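You operate a simulated robot arm through the tools that you are given. There is no shell and no other tool. Be economical: measure what you need, move in short steps, check, and stop when the job is done.

Carry out the task below with a simulated robot arm. There is one attempt and no reset: what you move stays moved.

Task
Put two scoops of red beads from the bead tray beside the round box into the box's empty cell.
Fine: turn its lid to that cell and shut again; use the orange-handled scoop and put it back.
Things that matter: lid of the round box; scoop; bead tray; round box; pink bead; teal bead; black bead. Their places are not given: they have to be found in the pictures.

It is judged by the outcome, as a careful person would: the job done as asked, and still so three seconds after it is handed in. It fails if anything else is knocked over, pushed out of place, dropped, spilled or broken. Lids that push on must go on centred and level and be pressed home; caps that screw on are set level and turned clockwise until they are tight.

Robot
A 7-joint arm with a two-finger parallel gripper, fixed in place. Base frame: the origin is at the foot of the arm, x ahead of it, y to its left, z up; the work surface is at about z = 0.74. Lengths are in m, angles in rad, forces in N, time in s.
With the tool pointing down near the work surface it reaches from about 0.3 to 0.68 m from the base axis. Its first joint turns from -1.152 to 1.152 rad. Payload 1.57 kg.
Tool frame: the origin (TCP) lies between the finger pads and is the grasp point; the fingertips stand 0.03 m ahead of it; z points along the fingers, y is the line along which they close. The gripper opens to 0.11 m. The fingers are 0.024 m wide and 0.012 m thick; the gripper's body (0.048 by 0.112 m) begins 0.078 m behind the TCP.
Orientation is that of the tool frame in the base frame, as [roll, pitch, yaw] about the fixed x, y, z axes, in that order (R = Rz(yaw) Ry(pitch) Rx(roll)). With the fingers straight down and closing along the base's y, the tool's x points along the base's -x, its y along +y and its z along -z.

Tools
- The arm moves only by the tool play_rows. Its argument "rows" is a list of rows, each a list of 7 numbers: the shift along the tool's x, y, z in units of 40 mm (1.0 is 40 mm), then the turn, a rotation vector about the tool's x, y, z in units of 6 degrees (1.0 is 6 degrees), then the closure, from 0 (fully open) to 1 (shut). In form: [[tx, ty, tz, ax, ay, az, jaw], ...]. A call has 1 to 20 rows; each row shifts and turns the commanded pose from where the row before left it, along the tool's axes as they then stand. A call with a number of a shift or a turn outside -1 to 1 is refused whole. Each row takes 0.2 s and may step no farther than 0.05 m and 0.15 rad from the row before; otherwise, or with a gripper value out of range, the whole call is refused. A pose out of reach is approached as far as the arm can. The call stops where the force on the tool passes 40 N (or 10 N more than at its start, if that is more) or the arm is blocked; 0.2 s more then pass. Each finger travels about 0.108 m/s and halts on what it meets, pressing with about 27 N; the grip force reading is that of the motor and also rises with nothing between the fingers. The clock runs only during rows and for 0.2 s after the last one: add rows that do not move to give the fingers time. The reply holds the time, the measured pose of the TCP, the force on the tool along the base axes, the opening and the grip force, in the units named above and with some noise.
- Cameras (640 x 400 px; columns grow to the right, rows downward): "scene" is fixed at [0.1588, -0.3889, 1.4018]; the picture's right is [0.82, -0.58, 0.00], its down [-0.34, -0.49, -0.80] and it looks along [0.46, 0.66, -0.60] (base axes); focal length 320 px, centre (320, 200). "wrist" rides on the gripper at [-0.036, 0, -0.08] in the tool frame; the picture's right is [0.00, -1.00, 0.00], its down [0.97, 0.00, -0.24] and it looks along [0.24, 0.00, 0.97] (tool axes); focal length 218 px, centre (320, 200).
- grab_frame(camera): a new picture of that camera. No time passes.
- pixel_to_xyz(camera, pixels): for up to 12 pixels [column, row] of the newest picture of that camera ("zoom" is the newest enlarged one), the place [x, y, z] in the base frame of the surface seen there, good to about 0.002 m. No time passes.
- zoom(camera, box): a new picture of the part [left, top, right, bottom] of that camera's present view, enlarged. No time passes.
- hand_in(): hands the job in; it is judged then, once.

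Keep the steps short. Do not move on a guess: measure, check each grasp and each placing, and mend mistakes. In all there are 80 turns and 54 pictures (those below and enlarged ones count). Leave the gripper open and the arm clear of the work at the hand-in unless told otherwise, and finish with a single line.

The tools are called after "Request:" as a command line: name --pt "numbers of a row" for each row, then --argument value for the rest, lists and objects as JSON in quotes. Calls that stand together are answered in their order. play_rows: Moves the arm, as the interface text tells. Its arguments: {"type":"object","properties":{"rows":{"type":"array"}},"required":["rows"]} The other tools are called the same way: grab_frame (camera) takes a picture; pixel_to_xyz (camera, pixels) gives the place of the surface under pixels of a picture; zoom (camera, box) takes an enlarged picture of a part of a camera's view; hand_in () hands the job in.

At the start:

```text
clock: 0.0
ee_pos: [0.4743, -0.008, 1.0532]
tool_rot: [3.14, -0.001, 3.141]
contact_force: [0.7, -0.2, -0.2]
width: 0.1101
gripper_force: 0.0
```

scene: 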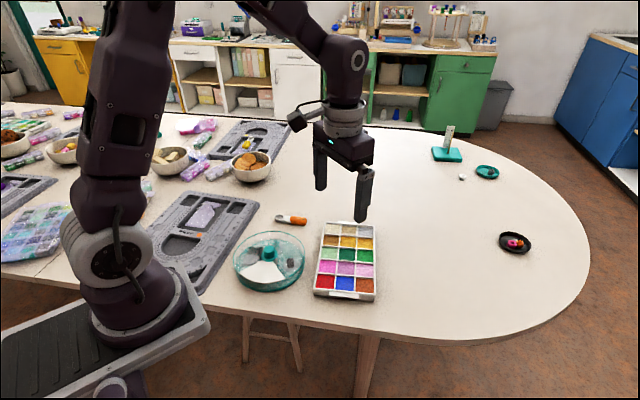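
wrist: 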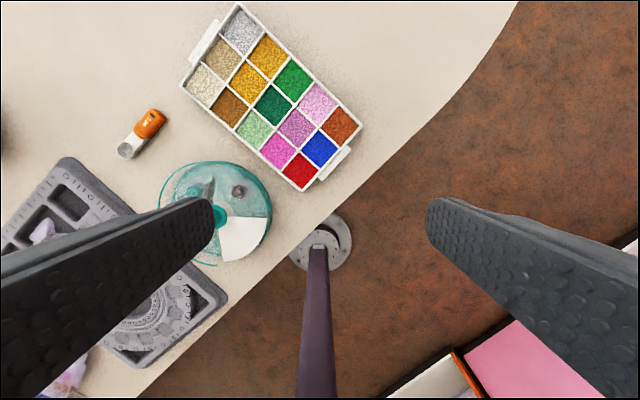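

I see the round box near scene (268,262), the tray near (347,262) and the scoop at (291,220). I'll zoom in on each.

Request:
zoom --camera "scene" --box '[220, 200, 390, 306]'

Request:
zoom --camera "wrist" --box '[110, 90, 370, 270]'

Request:
zoom --camera "scene" --box '[420, 120, 560, 260]'

```text
3.76 times, centred on (305, 253) of scene
```

zoom: 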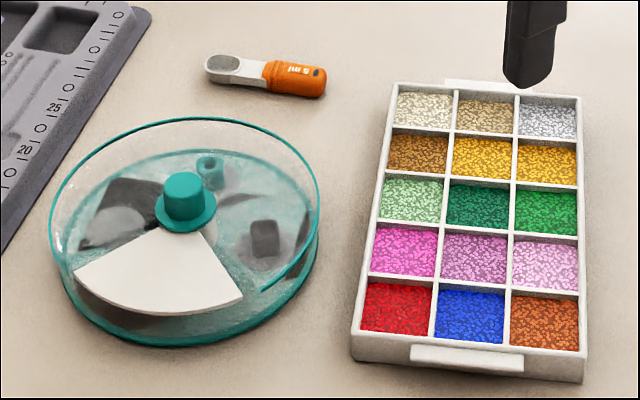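

```text
2.22 times, centred on (240, 180) of wrist
```

zoom: 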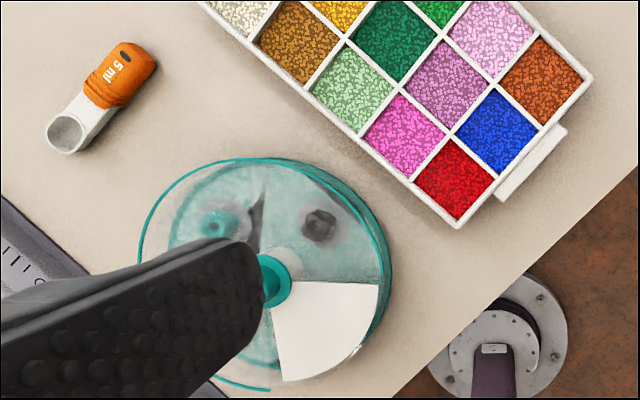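

```text
2.86 times, centred on (490, 190) of scene
```

zoom: 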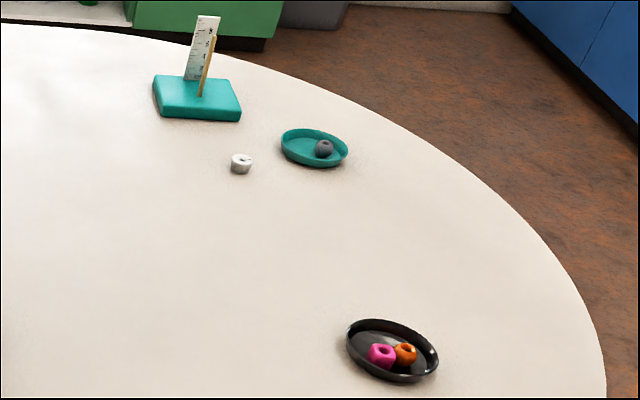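

Next I'll measure the key points: box knob, rim, white wedge, scoop and tray corners.

Request:
pixel_to_xyz --camera "scene" --pixels '[[268, 248], [234, 268], [304, 262], [264, 272], [280, 218], [300, 221], [326, 223], [373, 226], [315, 291], [375, 297], [325, 282], [250, 250]]'

Request:
pixel_to_xyz --camera "wrist" --pixels '[[219, 204], [240, 235], [240, 191], [200, 181], [127, 148], [139, 133], [158, 115], [300, 169], [301, 192], [239, 4], [181, 85], [362, 125]]'

```text
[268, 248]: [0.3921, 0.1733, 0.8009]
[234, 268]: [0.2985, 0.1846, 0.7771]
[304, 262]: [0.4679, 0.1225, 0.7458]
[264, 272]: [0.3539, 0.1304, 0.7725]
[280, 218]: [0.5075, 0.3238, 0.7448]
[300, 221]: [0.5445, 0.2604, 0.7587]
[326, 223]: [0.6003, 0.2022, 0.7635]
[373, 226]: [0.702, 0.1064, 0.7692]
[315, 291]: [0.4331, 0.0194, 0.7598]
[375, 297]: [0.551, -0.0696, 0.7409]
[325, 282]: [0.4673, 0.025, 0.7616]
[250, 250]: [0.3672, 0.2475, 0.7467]
```

```text
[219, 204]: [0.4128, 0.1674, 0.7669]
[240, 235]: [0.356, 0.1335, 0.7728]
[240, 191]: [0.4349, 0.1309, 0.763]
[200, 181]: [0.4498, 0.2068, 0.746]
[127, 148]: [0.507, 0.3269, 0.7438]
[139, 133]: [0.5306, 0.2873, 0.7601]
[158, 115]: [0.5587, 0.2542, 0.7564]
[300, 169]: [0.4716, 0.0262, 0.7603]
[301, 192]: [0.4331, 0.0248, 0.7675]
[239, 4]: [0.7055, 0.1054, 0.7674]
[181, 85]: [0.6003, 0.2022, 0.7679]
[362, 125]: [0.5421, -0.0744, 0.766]
```

The box centre is about (0.39, 0.17) and the knob top is at z≈0.80. I'll move the wrist camera over the box to see its cells and lid.

Request:
play_rows --pt "0.12 0.9 0.2 0 0 0 0" --pt "0.12 0.9 0.2 0 0 0 0" --pt "0.12 0.9 0.2 0 0 0 0" --pt "0.12 0.9 0.2 0 0 0 0" --pt "0.12 0.85 0.2 0 0 0 0"

Request:
zoom --camera "wrist" --box '[160, 80, 480, 280]'

```text
clock: 1.2
ee_pos: [0.4508, 0.1717, 1.0156]
tool_rot: [-3.142, 0.0, 3.14]
contact_force: [0.1, -0.3, -0.4]
width: 0.1098
gripper_force: 0.1
```

```text
2.00 times, centred on (320, 180) of wrist
```

zoom: 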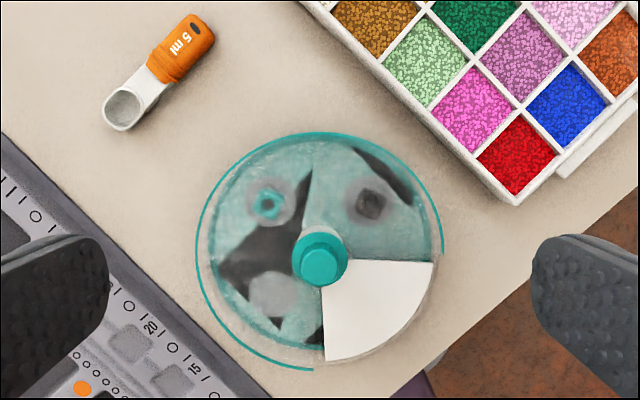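

Request:
zoom --camera "wrist" --box '[252, 140, 388, 270]'

Request:
pixel_to_xyz --camera "zoom" --pixels '[[320, 100], [320, 215], [170, 300], [170, 150], [420, 150], [400, 290], [520, 215], [320, 370], [230, 340], [120, 260], [260, 120], [330, 180]]'

Request:
zoom --camera "scene" --box '[225, 225, 313, 298]'

```text
3.08 times, centred on (320, 205) of wrist
```

zoom: 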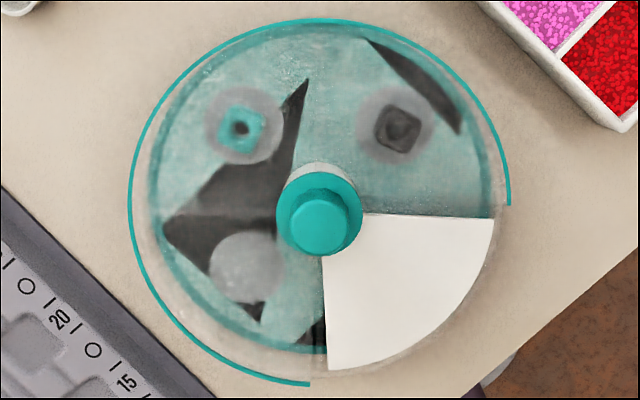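

```text
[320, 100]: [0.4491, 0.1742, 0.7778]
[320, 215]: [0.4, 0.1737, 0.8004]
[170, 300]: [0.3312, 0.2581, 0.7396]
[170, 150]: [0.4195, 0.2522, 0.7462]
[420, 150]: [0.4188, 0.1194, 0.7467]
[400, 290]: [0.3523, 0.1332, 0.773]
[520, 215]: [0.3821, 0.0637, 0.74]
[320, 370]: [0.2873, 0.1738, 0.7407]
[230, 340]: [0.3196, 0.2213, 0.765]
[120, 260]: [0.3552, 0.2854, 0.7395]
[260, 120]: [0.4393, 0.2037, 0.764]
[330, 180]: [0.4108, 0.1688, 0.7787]
```

```text
5.48 times, centred on (269, 262) of scene
```

zoom: 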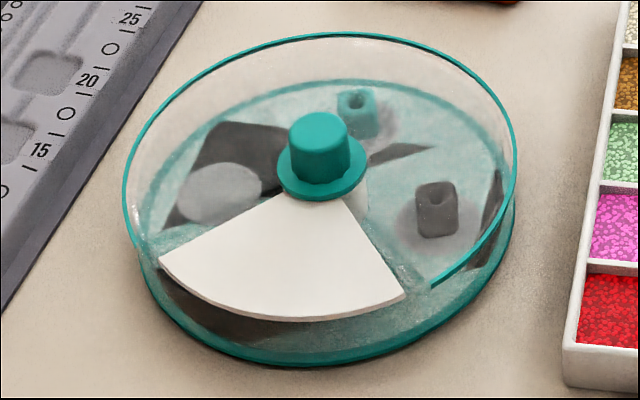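

The box reads as four quadrants:
- **(+x,+y):** teal bead.
- **(+x,−y):** black bead.
- **(−x,+y):** empty.
- **(−x,−y):** a fixed white blank, with the clear lid's open sector parked over it.

So the lid must turn 90° clockwise seen from above. I'll measure the knob exactly.

Request:
zoom --camera "wrist" --box '[295, 185, 345, 235]'

Request:
pixel_to_xyz --camera "wrist" --pixels '[[319, 206], [319, 213], [319, 220], [312, 213], [327, 213], [319, 200], [331, 208], [319, 196], [308, 208], [306, 209], [333, 209], [319, 223]]'

```text
8.00 times, centred on (320, 210) of wrist
```

zoom: 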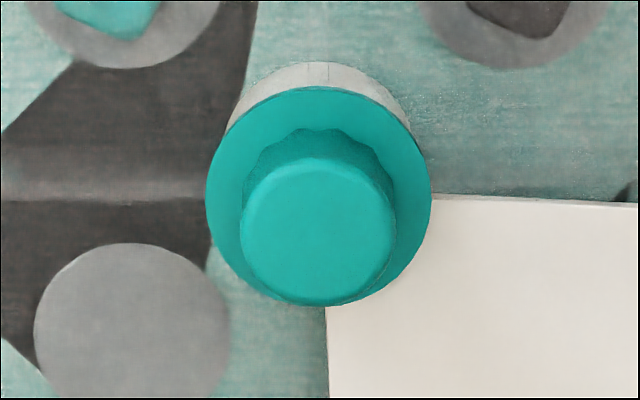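

```text
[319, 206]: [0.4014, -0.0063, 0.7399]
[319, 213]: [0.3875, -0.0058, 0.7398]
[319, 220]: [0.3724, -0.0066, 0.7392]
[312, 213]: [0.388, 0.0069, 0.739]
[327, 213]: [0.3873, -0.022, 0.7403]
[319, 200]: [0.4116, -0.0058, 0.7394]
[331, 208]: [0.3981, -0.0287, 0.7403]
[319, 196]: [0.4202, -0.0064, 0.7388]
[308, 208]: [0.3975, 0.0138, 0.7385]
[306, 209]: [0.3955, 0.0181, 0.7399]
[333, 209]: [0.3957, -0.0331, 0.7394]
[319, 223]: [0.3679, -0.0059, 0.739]
```

The wrist readings came from the older picture, so I'll measure on the zoomed one instead.

Request:
pixel_to_xyz --camera "zoom" --pixels '[[318, 230], [318, 178], [318, 290], [255, 230], [385, 230], [318, 110], [222, 190], [415, 190], [225, 240], [412, 240], [318, 75], [500, 300]]'

```text
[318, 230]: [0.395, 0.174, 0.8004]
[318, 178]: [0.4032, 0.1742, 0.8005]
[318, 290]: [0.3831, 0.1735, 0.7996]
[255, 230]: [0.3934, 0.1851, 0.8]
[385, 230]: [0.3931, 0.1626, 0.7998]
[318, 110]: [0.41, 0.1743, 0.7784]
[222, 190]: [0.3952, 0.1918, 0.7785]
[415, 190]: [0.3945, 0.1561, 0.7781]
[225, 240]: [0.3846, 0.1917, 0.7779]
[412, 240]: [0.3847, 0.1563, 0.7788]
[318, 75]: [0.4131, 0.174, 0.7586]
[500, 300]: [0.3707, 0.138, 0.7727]
```

The knob centre is (0.3935, 0.174), its top is 0.800 and the flange and lid are at 0.778. I'll move over it, pre-turn −45° and descend to TCP z≈0.85 with the jaw half open.

Request:
play_rows --pt "0.715 0.03 0 0 0 0 0.2" --pt "0.715 0.03 0 0 0 0 0.4" --pt "0 0 0.5 0 0 -0.95 0.5" --pt "0 0 0.5 0 0 -0.95 0.5" --pt "0 0 0.5 0 0 -0.95 0.5" --pt "0 0 0.5 0 0 -0.95 0.5" --pt "0 0 0.5 0 0 -0.95 0.5" --pt "0 0 0.5 0 0 -0.95 0.5" --pt "0 0 0.5 0 0 -0.95 0.5" --pt "0 0 0.5 0 0 -0.85 0.5" --pt "0 0 0 0 0 0 0.5"

Request:
grab_frame --camera "wrist"

```text
clock: 3.6
ee_pos: [0.3935, 0.1734, 0.8526]
tool_rot: [-3.139, -0.001, -2.356]
contact_force: [-0.3, 0.5, 0.1]
width: 0.0553
gripper_force: 0.2
```

```text
44 pictures are left
```

wrist: 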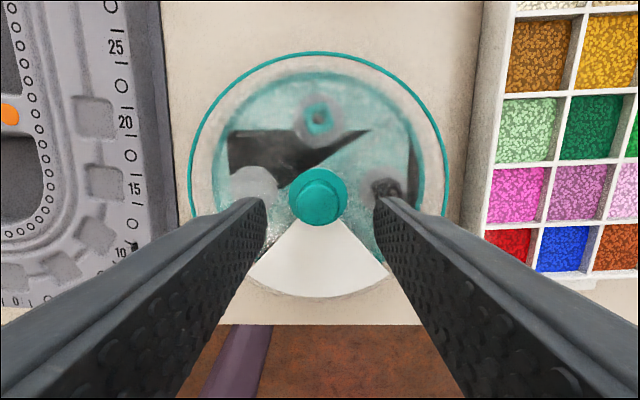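

The fingers straddle the knob. I'll descend 39.5 mm to 0.813 and close.

Request:
play_rows --pt "0 0 0.5 0 0 0 0.5" --pt "0 0 0.48 0 0 0 0.5" --pt "0 0 0 0 0 0 0.75" --pt "0 0 0 0 0 0 0.85" --pt "0 0 0 0 0 0 0.9" --pt "0 0 0 0 0 0 0.9"

```text
clock: 5.0
ee_pos: [0.3961, 0.174, 0.812]
tool_rot: [-3.141, 0.001, -2.357]
contact_force: [-0.5, -0.6, 1.1]
width: 0.027
gripper_force: 27.0
```

The knob is gripped at 27 mm. I'll turn it clockwise seen from above, 30° as a first check.

Request:
play_rows --pt "0 0 0 0 0 1 0.9" --pt "0 0 0 0 0 1 0.9" --pt "0 0 0 0 0 1 0.9" --pt "0 0 0 0 0 1 0.9" --pt "0 0 0 0 0 1 0.9"

Request:
zoom --camera "scene" --box '[225, 225, 313, 298]'

```text
clock: 6.2
ee_pos: [0.3929, 0.1744, 0.8135]
tool_rot: [3.14, 0.0, -2.882]
contact_force: [0.5, -0.6, -0.8]
width: 0.0269
gripper_force: 27.1
```

```text
5.48 times, centred on (269, 262) of scene
```

zoom: 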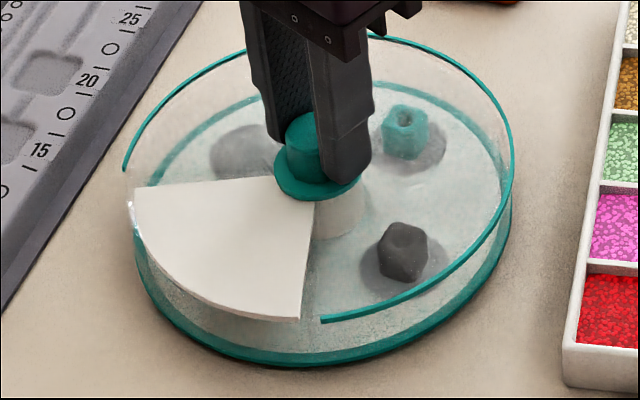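

The beads and white wedge turned along with the lid, so the whole box slid round on the table. I'll turn it back the same 30°. Then I'll press down on the knob so table friction holds the base while I turn.

Request:
play_rows --pt "0 0 0 0 0 -1 0.9" --pt "0 0 0 0 0 -1 0.9" --pt "0 0 0 0 0 -1 0.9" --pt "0 0 0 0 0 -1 0.9" --pt "0 0 0 0 0 -1 0.9" --pt "0 0 0 0 0 0 0.9"

Request:
zoom --camera "scene" --box '[225, 225, 313, 298]'

```text
clock: 7.6
ee_pos: [0.3925, 0.1725, 0.8155]
tool_rot: [-3.141, 0.001, -2.356]
contact_force: [0.4, 0.5, -0.2]
width: 0.0267
gripper_force: 26.7
```

```text
5.48 times, centred on (269, 262) of scene
```

zoom: 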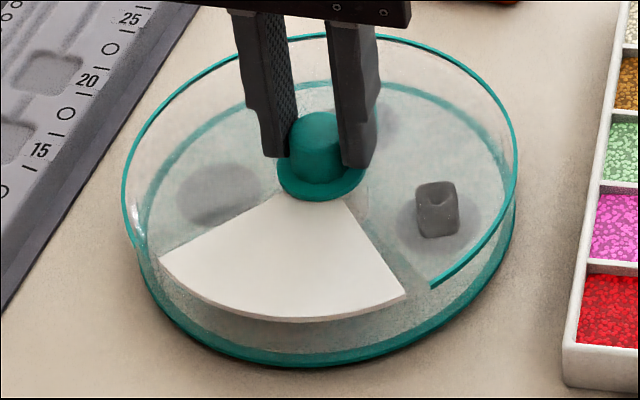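

The box is back where it was. Next I'll lower in small steps until I feel the flange.

Request:
play_rows --pt "0 0 0.06 0 0 0 0.9" --pt "0 0 0.06 0 0 0 0.9" --pt "0 0 0 0 0 0 0.9"

```text
clock: 8.4
ee_pos: [0.3928, 0.1729, 0.8095]
tool_rot: [3.141, 0.002, -2.356]
contact_force: [-5.7, 3.7, 24.8]
width: 0.0271
gripper_force: 26.9
```

I'm pressing with about 25 N. I'll turn 24° and look.

Request:
play_rows --pt "0 0 0 0 0 0.8 0.9" --pt "0 0 0 0 0 0.8 0.9" --pt "0 0 0 0 0 0.8 0.9" --pt "0 0 0 0 0 0.8 0.9" --pt "0 0 0 0 0 0.8 0.9"

Request:
zoom --camera "scene" --box '[225, 225, 313, 298]'

```text
clock: 9.6
ee_pos: [0.3935, 0.1718, 0.8096]
tool_rot: [-3.141, 0.002, -2.779]
contact_force: [10.1, -5.7, 14.1]
width: 0.027
gripper_force: 26.8
```

```text
5.48 times, centred on (269, 262) of scene
```

zoom: 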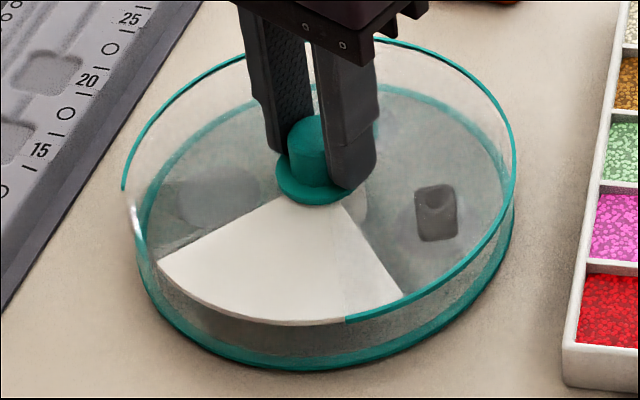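

That worked: the base stayed put and the rim gap moved. I'll continue 42°, pressing a touch more.

Request:
play_rows --pt "0 0 0.015 0 0 0.8 0.9" --pt "0 0 0 0 0 0.8 0.9" --pt "0 0 0 0 0 0.8 0.9" --pt "0 0 0 0 0 0.8 0.9" --pt "0 0 0 0 0 0.8 0.9" --pt "0 0 0 0 0 0.8 0.9" --pt "0 0 0 0 0 0.8 0.9" --pt "0 0 0 0 0 0.8 0.9" --pt "0 0 0 0 0 0.6 0.9"

Request:
zoom --camera "scene" --box '[225, 225, 313, 298]'

```text
clock: 11.6
ee_pos: [0.3916, 0.1725, 0.808]
tool_rot: [-3.141, -0.002, 2.777]
contact_force: [-1.2, -1.1, -0.7]
width: 0.0272
gripper_force: 26.9
```

```text
5.48 times, centred on (269, 262) of scene
```

zoom: 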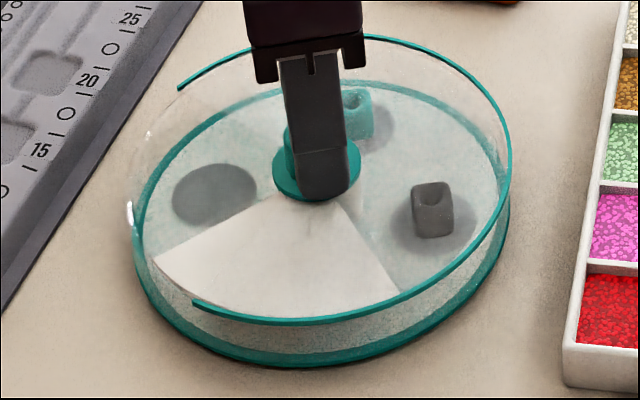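

About 66° done, but the pressing force has vanished. I'll press again before the last 24°.

Request:
play_rows --pt "0 0 0.04 0 0 0 0.9" --pt "0 0 0 0 0 0 0.9"

```text
clock: 12.1
ee_pos: [0.3925, 0.1729, 0.8094]
tool_rot: [3.14, -0.004, 2.776]
contact_force: [-3.1, -0.2, 9.0]
width: 0.0271
gripper_force: 27.2
stopped in row 2: the force on the tool passed its limit (the readings are from after the stop); the commanded pose is now the measured one
```

Request:
play_rows --pt "0 0 0.02 0 0 0 0.9" --pt "0 0 0.01 0 0 0 0.9"

```text
clock: 12.6
ee_pos: [0.3909, 0.1738, 0.809]
tool_rot: [3.14, -0.004, 2.775]
contact_force: [-3.1, -1.1, 9.0]
width: 0.0271
gripper_force: 27.0
stopped in row 2: the force on the tool passed its limit (the readings are from after the stop); the commanded pose is now the measured one
```

Request:
play_rows --pt "0 0 0.01 0 0 0.6 0.9" --pt "0 0 0 0 0 0.6 0.9" --pt "0 0 0 0 0 0.6 0.9" --pt "0 0 0 0 0 0.6 0.9" --pt "0 0 0 0 0 0.6 0.9"

Request:
zoom --camera "scene" --box '[225, 225, 313, 298]'

```text
clock: 13.2
ee_pos: [0.3925, 0.173, 0.8085]
tool_rot: [3.14, -0.005, 2.653]
contact_force: [-3.6, -1.2, 11.7]
width: 0.0269
gripper_force: 27.2
stopped in row 3: the force on the tool passed its limit (the readings are from after the stop); the commanded pose is now the measured one
```

```text
5.48 times, centred on (269, 262) of scene
```

zoom: 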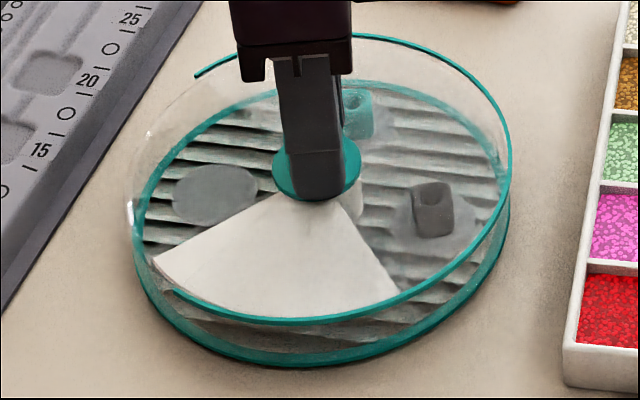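

73° done and the base is steady. I'll continue the last 17° gently.

Request:
play_rows --pt "0 0 0 0 0 0.5 0.9" --pt "0 0 0 0 0 0.5 0.9" --pt "0 0 0 0 0 0.5 0.9" --pt "0 0 0 0 0 0.5 0.9" --pt "0 0 0 0 0 0.5 0.9" --pt "0 0 0 0 0 0.35 0.9" --pt "0 0 0 0 0 0 0.9"

Request:
zoom --camera "scene" --box '[225, 225, 313, 298]'

```text
clock: 14.8
ee_pos: [0.392, 0.1727, 0.8081]
tool_rot: [3.141, -0.005, 2.355]
contact_force: [-7.9, -7.0, 23.3]
width: 0.0271
gripper_force: 26.7
```

```text
5.48 times, centred on (269, 262) of scene
```

zoom: 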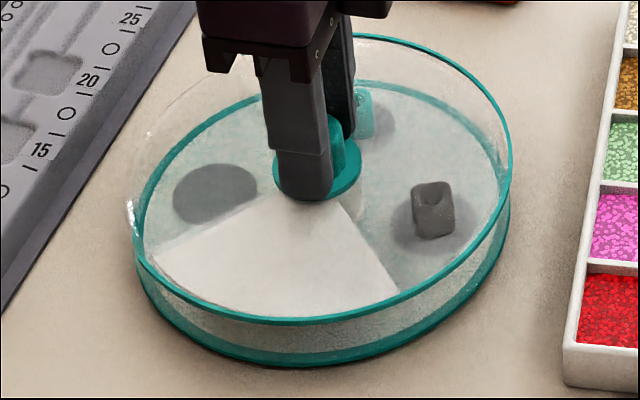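

The gap is now over the empty cell. I'll relieve the pressure, open, rise and check from above.

Request:
play_rows --pt "0 0 -0.04 0 0 0 0.9" --pt "0 0 0 0 0 0 0.7" --pt "0 0 0 0 0 0 0.5" --pt "0 0 0 0 0 0 0.5" --pt "0 0 -1 0 0 0 0.5" --pt "0 0 -1 0 0 0 0.4" --pt "0 0 -1 0 0 0 0.3" --pt "0 0 -1 0 0 0 0.2"

Request:
grab_frame --camera "wrist"

```text
clock: 16.6
ee_pos: [0.394, 0.1724, 0.9711]
tool_rot: [3.141, -0.005, 2.355]
contact_force: [0.4, 0.4, -0.1]
width: 0.0879
gripper_force: 0.1
```

```text
37 pictures are left
```

wrist: 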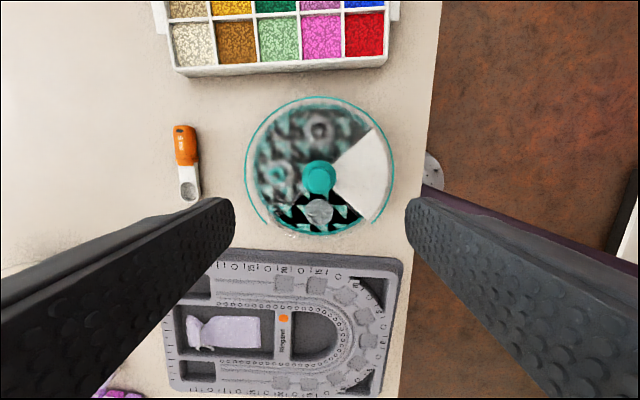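

Request:
zoom --camera "wrist" --box '[235, 90, 405, 240]'

Request:
pixel_to_xyz --camera "wrist" --pixels '[[322, 176], [187, 190], [184, 163], [185, 130], [181, 145], [340, 206], [319, 205], [387, 66], [365, 35]]'

```text
2.67 times, centred on (320, 165) of wrist
```

zoom: 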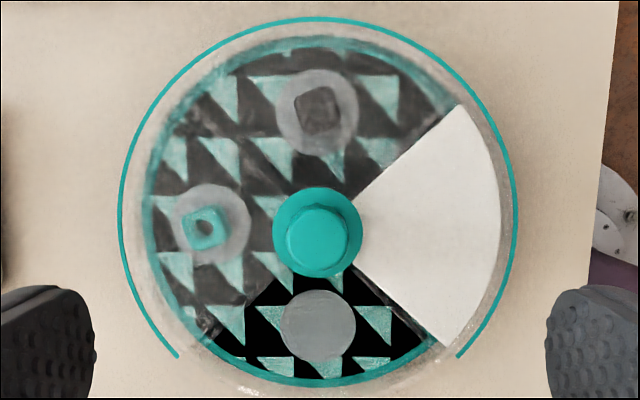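

```text
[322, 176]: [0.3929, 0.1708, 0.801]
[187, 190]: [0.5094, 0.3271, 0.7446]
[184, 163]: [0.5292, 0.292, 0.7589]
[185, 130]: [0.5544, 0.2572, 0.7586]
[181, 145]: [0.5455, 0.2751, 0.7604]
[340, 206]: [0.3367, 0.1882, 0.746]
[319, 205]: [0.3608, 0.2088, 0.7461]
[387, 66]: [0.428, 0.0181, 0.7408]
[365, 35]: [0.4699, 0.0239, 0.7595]
```

The open sector is over the empty cell, with the grey spot at (0.361, 0.209). Next is the scoop, which I'll zoom in on to get its axis and handle exactly.

Request:
zoom --camera "wrist" --box '[150, 115, 230, 205]'

Request:
pixel_to_xyz --camera "zoom" --pixels '[[285, 80], [270, 150], [280, 200], [295, 250], [305, 285], [310, 340], [250, 150], [310, 150], [265, 200], [320, 200], [275, 345], [348, 335]]'

```text
4.44 times, centred on (190, 160) of wrist
```

zoom: 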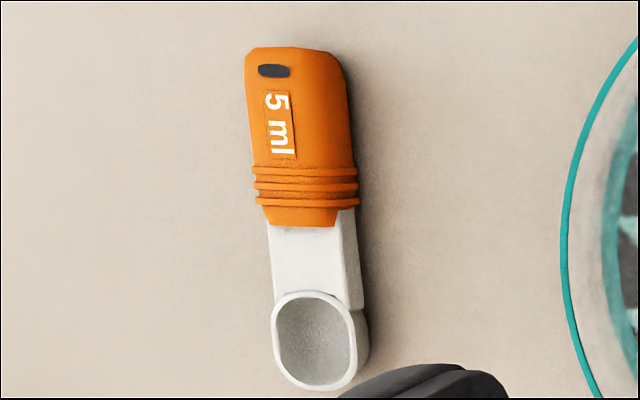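

```text
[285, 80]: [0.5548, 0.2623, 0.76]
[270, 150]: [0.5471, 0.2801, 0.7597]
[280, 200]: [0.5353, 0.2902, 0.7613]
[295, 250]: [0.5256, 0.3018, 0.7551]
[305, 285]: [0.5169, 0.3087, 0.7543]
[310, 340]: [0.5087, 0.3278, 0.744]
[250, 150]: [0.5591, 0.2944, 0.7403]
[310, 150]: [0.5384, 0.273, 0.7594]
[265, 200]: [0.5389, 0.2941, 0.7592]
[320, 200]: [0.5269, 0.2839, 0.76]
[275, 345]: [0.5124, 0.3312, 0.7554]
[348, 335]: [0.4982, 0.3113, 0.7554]
```

The scoop axis runs from the bowl (0.505, 0.321) to the handle (0.552, 0.260), a heading of about −52°. I'll go over the handle point (0.539, 0.278), align the yaw to 128°, lower partway and check.

Request:
play_rows --pt "-0.138 0.886 0 0 0 0 0.3" --pt "-0.138 0.886 0 0 0 0 0.4" --pt "-0.138 0.886 0 0 0 0 0.4" --pt "-0.138 0.886 0 0 0 0 0.4" --pt "-0.138 0.886 0 0 0 0 0.4" --pt "0 0 0.8 0 0 0.585 0.4" --pt "0 0 0.8 0 0 0.585 0.4" --pt "0 0 0.8 0 0 0 0.4" --pt "0 0 0.8 0 0 0 0.4" --pt "0 0 0 0 0 0 0.4"

Request:
grab_frame --camera "wrist"

```text
clock: 18.8
ee_pos: [0.5365, 0.2778, 0.8421]
tool_rot: [-3.14, -0.006, 2.232]
contact_force: [0.2, -0.5, -0.3]
width: 0.066
gripper_force: 0.1
```

```text
34 pictures are left
```

wrist: 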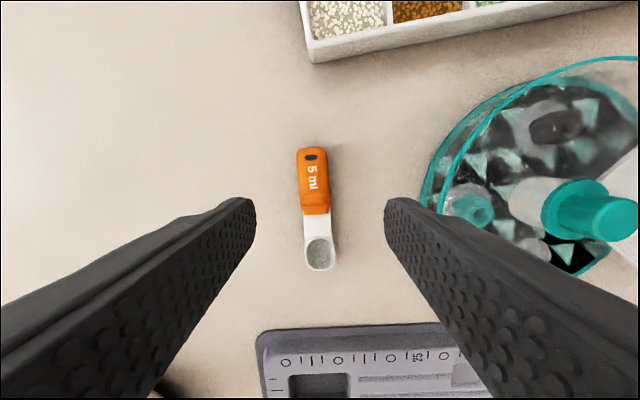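

The scoop is about 4.6° off and 3 mm to the left. I'll correct that, lower to TCP z≈0.774 and close.

Request:
play_rows --pt "-0.08 0.075 0 0 0 -0.76 0.4" --pt "0 0 0.7 0 0 0 0.4" --pt "0 0 0.6 0 0 0 0.4" --pt "0 0 0.37 0 0 0 0.4" --pt "0 0 0 0 0 0 0.4"

Request:
grab_frame --camera "wrist"

```text
clock: 20.0
ee_pos: [0.5421, 0.2784, 0.7742]
tool_rot: [3.14, -0.005, 2.312]
contact_force: [0.3, 0.6, -0.6]
width: 0.0661
gripper_force: 0.1
```

```text
33 pictures are left
```

wrist: 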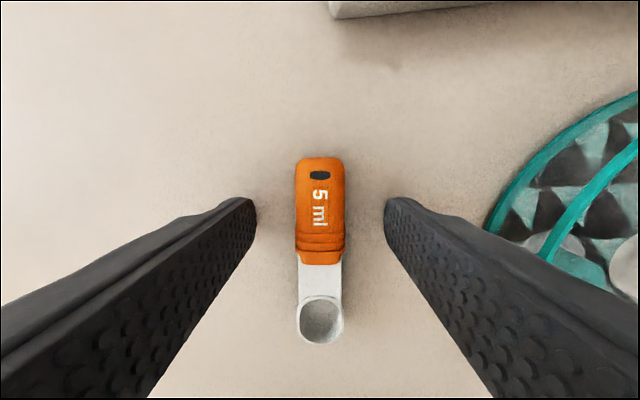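

Aligned, with the pads at the ribbed part of the handle. I'll close and then lift 60 mm.

Request:
play_rows --pt "0 0 0 0 0 0 0.6" --pt "0 0 0 0 0 0 0.8" --pt "0 0 0 0 0 0 0.95" --pt "0 0 0 0 0 0 0.95" --pt "0 0 -0.3 0 0 0 0.95" --pt "0 0 -0.7 0 0 0 0.95" --pt "0 0 -0.8 0 0 0 0.95" --pt "0 0 0 0 0 0 0.95"

Request:
grab_frame --camera "wrist"

Request:
zoom --camera "scene" --box '[220, 160, 380, 300]'

```text
clock: 21.8
ee_pos: [0.539, 0.2784, 0.8478]
tool_rot: [3.141, -0.005, 2.311]
contact_force: [0.0, 0.7, -0.6]
width: 0.0213
gripper_force: 27.3
```

```text
32 pictures are left
```

wrist: 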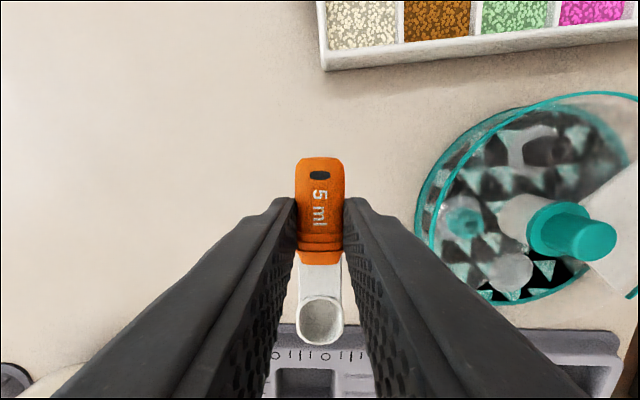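

```text
2.86 times, centred on (300, 230) of scene
```

zoom: 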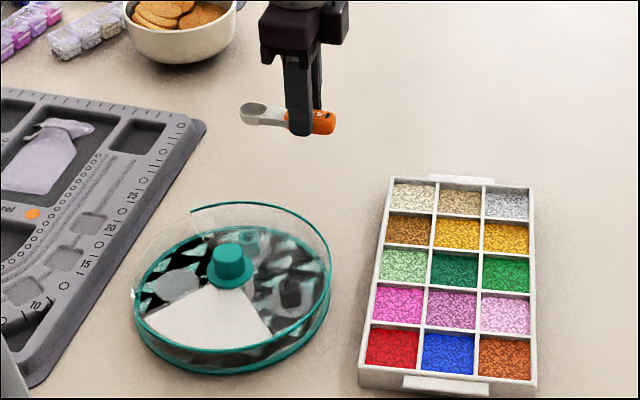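

The scoop is held level. I'll measure where the bowl sits relative to the TCP, and get the red cell's corners.

Request:
pixel_to_xyz --camera "wrist" --pixels '[[320, 315], [320, 343], [298, 320], [342, 320], [320, 296], [320, 330], [320, 165]]'

Request:
zoom --camera "scene" --box '[300, 260, 380, 310]'

Request:
pixel_to_xyz --camera "zoom" --pixels '[[135, 120], [120, 225], [220, 235], [230, 125], [170, 175], [270, 180], [200, 235], [120, 260], [145, 200], [220, 150], [175, 115], [226, 180]]'

```text
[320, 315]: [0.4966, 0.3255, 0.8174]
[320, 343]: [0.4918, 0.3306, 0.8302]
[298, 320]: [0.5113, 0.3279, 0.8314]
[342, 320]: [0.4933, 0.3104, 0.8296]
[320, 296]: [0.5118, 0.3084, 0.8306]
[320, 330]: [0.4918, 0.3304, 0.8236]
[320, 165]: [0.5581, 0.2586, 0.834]
```

```text
8.00 times, centred on (340, 285) of scene
```

zoom: 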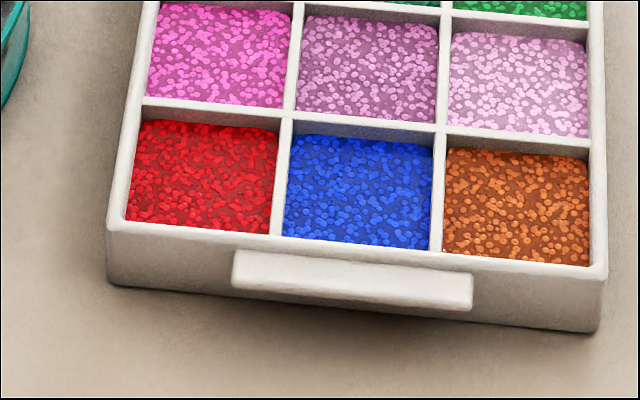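

```text
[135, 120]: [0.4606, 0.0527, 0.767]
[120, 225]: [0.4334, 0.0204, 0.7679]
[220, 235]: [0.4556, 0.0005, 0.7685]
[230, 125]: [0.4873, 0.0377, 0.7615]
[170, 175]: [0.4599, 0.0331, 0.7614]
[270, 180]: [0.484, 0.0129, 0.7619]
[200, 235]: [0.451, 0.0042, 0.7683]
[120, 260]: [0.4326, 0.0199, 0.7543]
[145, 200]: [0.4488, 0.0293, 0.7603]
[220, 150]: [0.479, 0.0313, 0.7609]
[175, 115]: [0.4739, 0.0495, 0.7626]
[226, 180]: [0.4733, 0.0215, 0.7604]
```

In the tool frame the bowl centre is 56 mm ahead (+x) and its rim 17 mm below the TCP. The red cell's centre is about (0.4675, 0.024), with bead level 0.761 and walls at 0.768. I'll travel over the tray, align to its axes and tilt the bowl down 40° while high.

Request:
play_rows --pt "-0.613 -0.788 -0.15 0 0 0 0.95" --pt "-0.613 -0.788 -0.15 0 0 0 0.95" --pt "-0.613 -0.788 -0.15 0 0 0 0.95" --pt "-0.613 -0.788 -0.15 0 0 0 0.95" --pt "-0.613 -0.788 -0.15 0 0 0 0.95" --pt "-0.613 -0.788 0 0 0 0 0.95" --pt "-0.613 -0.788 0 0 0 0 0.95" --pt "0 0 0 0 0 -0.55 0.95" --pt "0 0 0 0 0 -0.55 0.95" --pt "0 0 0 0 -1 0 0.95" --pt "0 0 0 0 -1 0 0.95" --pt "0 0 0 0 -1 0 0.95" --pt "0 0 0 0 -1 0 0.95" --pt "0 0 0 0 -1 0 0.95" --pt "0 0 0 0 -1 0 0.95" --pt "0 0 0 0 -0.67 0 0.95" --pt "0 0 0 0 0 0 0.95"

Request:
grab_frame --camera "wrist"

Request:
zoom --camera "scene" --box '[280, 180, 420, 300]'

```text
clock: 25.4
ee_pos: [0.4946, 0.0031, 0.8774]
tool_rot: [3.14, 0.694, 2.427]
contact_force: [0.0, -0.3, -0.4]
width: 0.0212
gripper_force: 27.3
```

```text
29 pictures are left
```

wrist: 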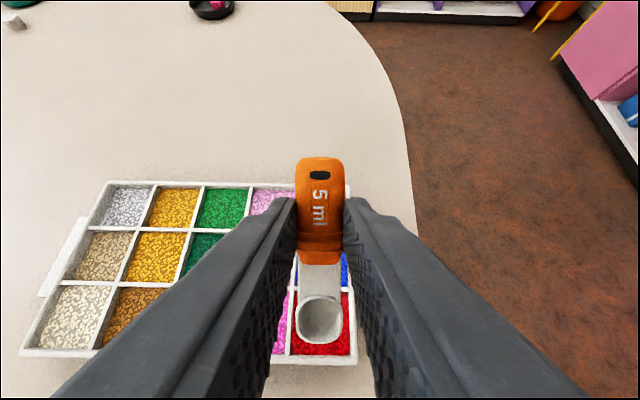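

```text
3.33 times, centred on (350, 240) of scene
```

zoom: 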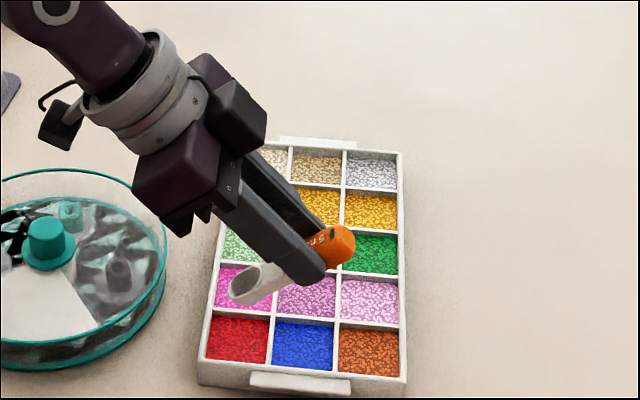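

The bowl is in line with the red cell (column 320 against 290–352). I'll descend vertically to TCP z≈0.83, then slowly to 0.812.

Request:
play_rows --pt "0.256 0 0.307 0 0 0 0.95" --pt "0.256 0 0.307 0 0 0 0.95" --pt "0.256 0 0.307 0 0 0 0.95" --pt "0.1 0 0.12 0 0 0 0.95" --pt "0.1 0 0.12 0 0 0 0.95" --pt "0.08 0 0.096 0 0 0 0.95" --pt "0 0 0 0 0 0 0.95"

Request:
zoom --camera "wrist" --box '[260, 240, 380, 380]'

Request:
zoom --camera "scene" --box '[300, 230, 390, 300]'

```text
clock: 27.0
ee_pos: [0.4963, 0.0024, 0.8112]
tool_rot: [3.139, 0.693, 2.426]
contact_force: [0.4, -0.1, -0.4]
width: 0.021
gripper_force: 27.0
```

```text
2.86 times, centred on (320, 310) of wrist
```

zoom: 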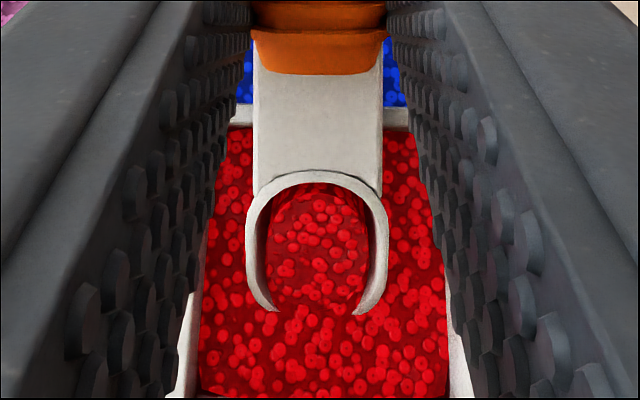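

```text
5.71 times, centred on (345, 265) of scene
```

zoom: 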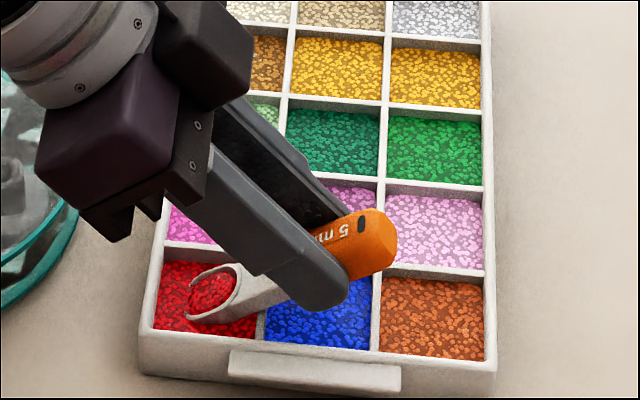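

The bowl is dug into the beads with no resistance, and its tip has room ahead. I'll push forward 6 mm, roll the bowl up to level while lifting, and raise it.

Request:
play_rows --pt "0.06 0 -0.05 0 0 0 0.95" --pt "0.055 0 -0.046 0 0 0 0.95" --pt "-0.086 0 0.093 0 1 0 0.95" --pt "-0.0935 0 0.067 0 1 0 0.95" --pt "-0.108 0 0.018 0 1 0 0.95" --pt "-0.094 0 0.011 0 1 0 0.95" --pt "-0.079 0 0.006 0 1 0 0.95" --pt "-0.064 0 0.002 0 1 0 0.95" --pt "-0.034 0 -0.055 0 0.63 0 0.95" --pt "0 0 -0.3 0 0 0 0.95" --pt "0 0 -0.5 0 0 0 0.95" --pt "0 0 -0.5 0 0 0 0.95" --pt "0 0 0 0 0 0 0.95"

Request:
grab_frame --camera "wrist"

```text
clock: 29.8
ee_pos: [0.5081, -0.0081, 0.8688]
tool_rot: [3.14, 0.0, 2.428]
contact_force: [-0.4, 0.3, 0.2]
width: 0.0212
gripper_force: 27.0
```

```text
25 pictures are left
```

wrist: 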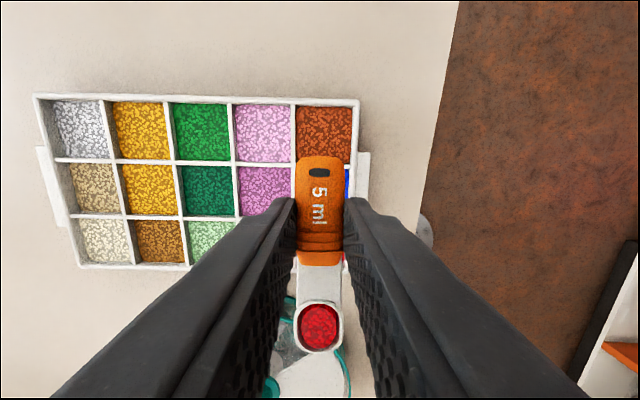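

The bowl is heaped with red beads. I'll carry it level and slowly until the bowl is over the open cell, about (0.355, 0.209).

Request:
play_rows --pt "0.2 0.06 0 0 0 0 0.95" --pt "0.4 0.13 0 0 0 0 0.95" --pt "0.5 0.16 0 0 0 0 0.95" --pt "0.5 0.16 0 0 0 0 0.95" --pt "0.5 0.16 0 0 0 0 0.95" --pt "0.5 0.16 0 0 0 0 0.95" --pt "0.5 0.16 0 0 0 0 0.95" --pt "0.5 0.16 0 0 0 0 0.95" --pt "0.5 0.16 0 0 0 0 0.95" --pt "0.5 0.16 0 0 0 0 0.95" --pt "0.3 0.13 0 0 0 0 0.95" --pt "0.12 0.06 0 0 0 0 0.95" --pt "0 0 0 0 0 0 0.95"

Request:
grab_frame --camera "wrist"

Request:
zoom --camera "scene" --box '[210, 190, 390, 306]'

```text
clock: 32.6
ee_pos: [0.4007, 0.1727, 0.8693]
tool_rot: [3.14, 0.0, 2.426]
contact_force: [-0.1, -0.4, -0.5]
width: 0.0214
gripper_force: 26.6
```

```text
24 pictures are left
```

wrist: 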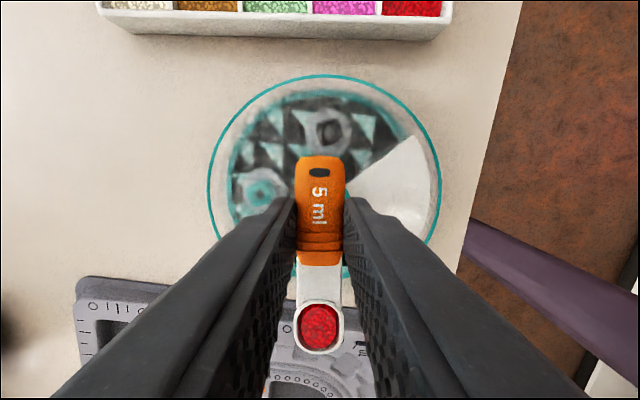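

```text
3.45 times, centred on (300, 248) of scene
```

zoom: 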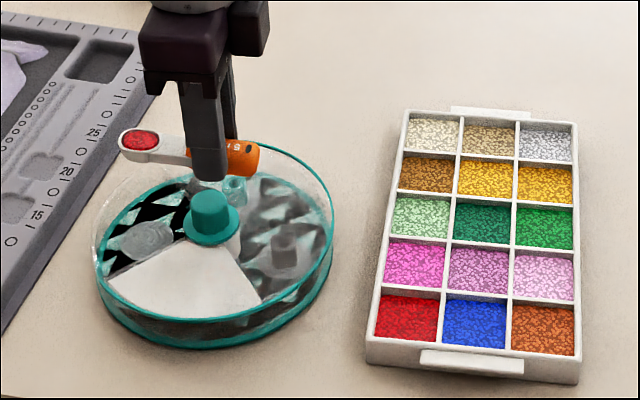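

The bowl is over the open cell and level. I'll lower 30 mm, then tilt the bowl down while sinking toward the opening, stopping at 48° to check.

Request:
play_rows --pt "0 0 0.35 0 0 0 0.95" --pt "0 0 0.35 0 0 0 0.95" --pt "0.0535 0 -0.02 0 -1 0 0.95" --pt "0.0665 0 -0.021 0 -1 0 0.95" --pt "0.0795 0 -0.023 0 -1 0 0.95" --pt "0.092 0 -0.026 0 -1 0 0.95" --pt "0.104 0 -0.031 0 -1 0 0.95" --pt "0.116 0 -0.037 0 -1 0 0.95" --pt "0.098 0 -0.084 0 -1 0 0.95" --pt "0.104 0 -0.089 0 -1 0 0.95" --pt "0 0 0 0 0 0 0.95"

Request:
zoom --camera "scene" --box '[220, 200, 330, 300]'

```text
clock: 35.0
ee_pos: [0.4193, 0.1861, 0.8684]
tool_rot: [-3.073, 0.684, 2.446]
contact_force: [-0.4, 0.6, 0.0]
width: 0.0212
gripper_force: 26.7
out of reach, approached as far as the arm can: row 5, 6, 7, 9, 10
```

```text
4.00 times, centred on (275, 250) of scene
```

zoom: 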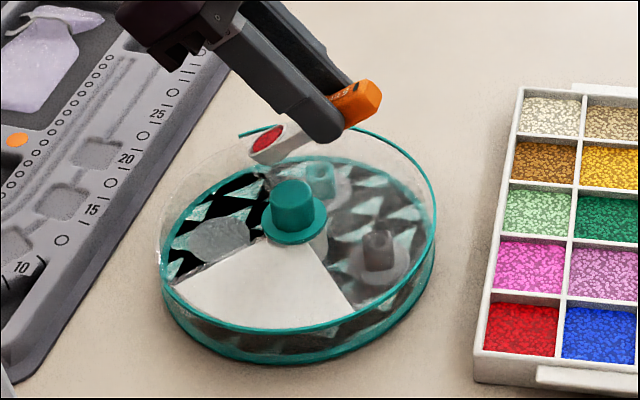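

That tilt direction runs out of reach: it stopped at 39° and nothing spilled. I'll undo the tilt and try pouring sideways instead, so the hand leans away from the base.

Request:
play_rows --pt "-0.15 0 -0.1 0 0 0 0.95" --pt "-0.104 0 0.089 0 1 0 0.95" --pt "-0.098 0 0.084 0 1 0 0.95" --pt "-0.116 0 0.037 0 1 0 0.95" --pt "-0.104 0 0.031 0 1 0 0.95" --pt "-0.092 0 0.026 0 1 0 0.95" --pt "-0.08 0 0.023 0 1 0 0.95" --pt "-0.066 0 0.021 0 1 0 0.95" --pt "-0.053 0 0.02 0 1 0 0.95" --pt "0 0 0 0 0 0 0.95"

```text
clock: 37.2
ee_pos: [0.4453, 0.164, 0.8749]
tool_rot: [-3.091, -0.156, 2.397]
contact_force: [0.1, 0.8, 0.1]
width: 0.021
gripper_force: 27.1
```

I'm at (0.445, 0.164) with a slight tilt. I'll level, turn to yaw 90° and place the bowl over the opening with the fingers clear of the knob. Then I'll check before pouring.

Request:
play_rows --pt "0 0 0 -0.48 -0.75 0 0.95" --pt "0 0 0 0 -0.74 0 0.95" --pt "0 0 0 0 0 0.985 0.95" --pt "0 0 0 0 0 0.985 0.95" --pt "0 0 0 0 0 0.985 0.95" --pt "0 0 0 0 0 0.985 0.95" --pt "0 0 0 0 0 0.985 0.95" --pt "0 0 0 0 0 0.985 0.95" --pt "0 0 0 0 0 0.985 0.95" --pt "0 0 0 0 0 0.985 0.95" --pt "-0.045 -0.465 0 0 0 0 0.95" --pt "-0.045 -0.465 0 0 0 0 0.95" --pt "-0.045 -0.465 0 0 0 0 0.95" --pt "-0.045 -0.465 0 0 0 0 0.95" --pt "-0.045 -0.465 0 0 0 0 0.95" --pt "0 0 0 0 0 0 0.95"

Request:
grab_frame --camera "wrist"

Request:
zoom --camera "scene" --box '[220, 200, 330, 300]'

```text
clock: 40.6
ee_pos: [0.3513, 0.1542, 0.8745]
tool_rot: [3.138, 0.0, 1.573]
contact_force: [0.9, -0.4, -1.5]
width: 0.0215
gripper_force: 26.5
```

```text
21 pictures are left
```

wrist: 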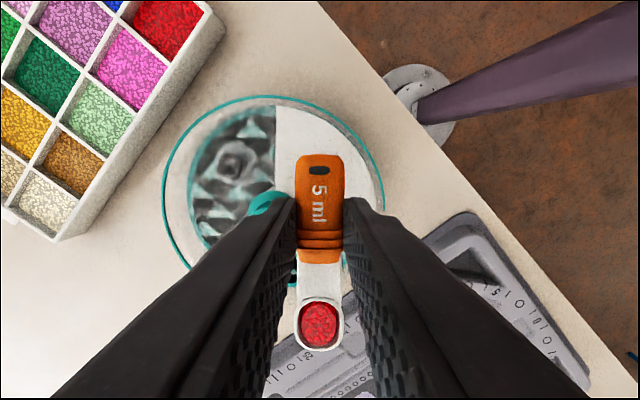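

```text
4.00 times, centred on (275, 250) of scene
```

zoom: 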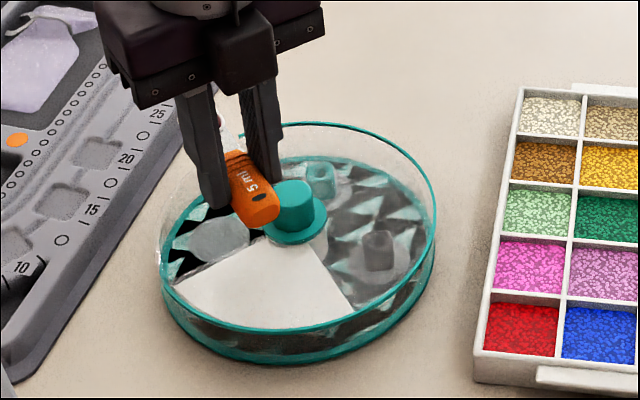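

The beads are still in and the bowl is over the opening. I'll lower to 0.835 and roll 30°, then check reach and clearance.

Request:
play_rows --pt "0 0 0.5 0 0 0 0.95" --pt "0 0 0.48 0 0 0 0.95" --pt "0 0 0 1 0 0 0.95" --pt "0 0 0 1 0 0 0.95" --pt "0 0 0 1 0 0 0.95" --pt "0 0 0 1 0 0 0.95" --pt "0 0 0 1 0 0 0.95" --pt "0 0 0 0 0 0 0.95"

Request:
zoom --camera "scene" --box '[220, 200, 330, 300]'

```text
clock: 42.4
ee_pos: [0.3521, 0.1536, 0.8358]
tool_rot: [-2.62, 0.003, 1.574]
contact_force: [0.2, -0.6, 0.5]
width: 0.0214
gripper_force: 26.8
```

```text
4.00 times, centred on (275, 250) of scene
```

zoom: 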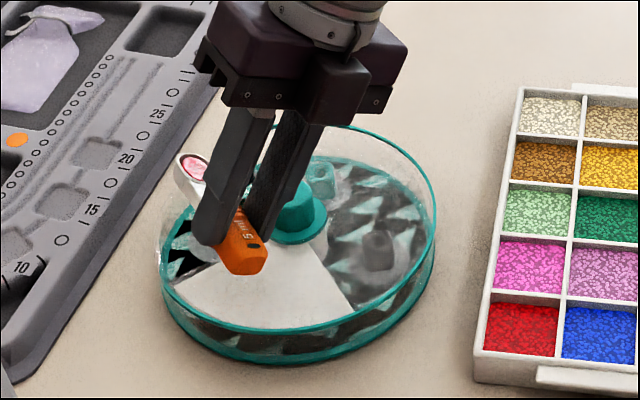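

30° is reachable and clear. I'll continue to 60° while sinking 13 mm.

Request:
play_rows --pt "0 0.033 0.057 1 0 0 0.95" --pt "0 0.038 0.053 1 0 0 0.95" --pt "0 0.043 0.05 1 0 0 0.95" --pt "0 0.048 0.045 1 0 0 0.95" --pt "0 0.05 0.04 1 0 0 0.95" --pt "0 0 0 0 0 0 0.95" --pt "0 0 0 0 0 0 0.95"

Request:
zoom --camera "scene" --box '[220, 200, 330, 300]'

Request:
grab_frame --camera "wrist"

```text
clock: 44.0
ee_pos: [0.3524, 0.1558, 0.8231]
tool_rot: [-2.096, 0.002, 1.574]
contact_force: [0.0, 0.9, -0.1]
width: 0.0214
gripper_force: 26.9
```

```text
4.00 times, centred on (275, 250) of scene
```

zoom: 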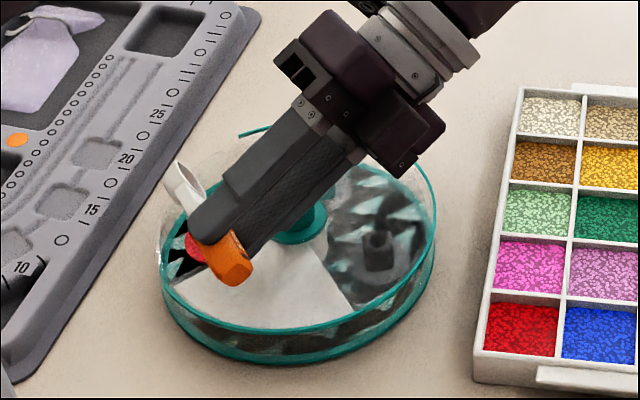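

```text
17 pictures are left
```

wrist: 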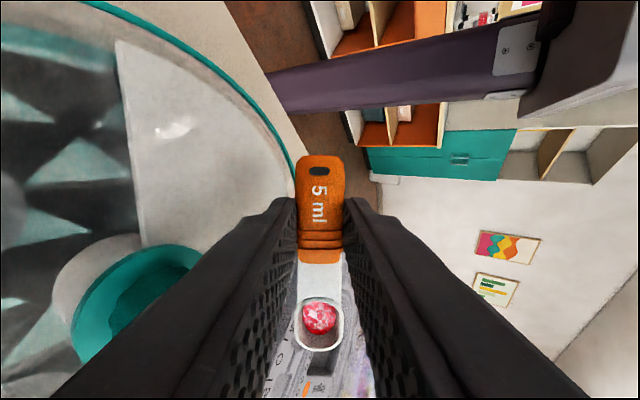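

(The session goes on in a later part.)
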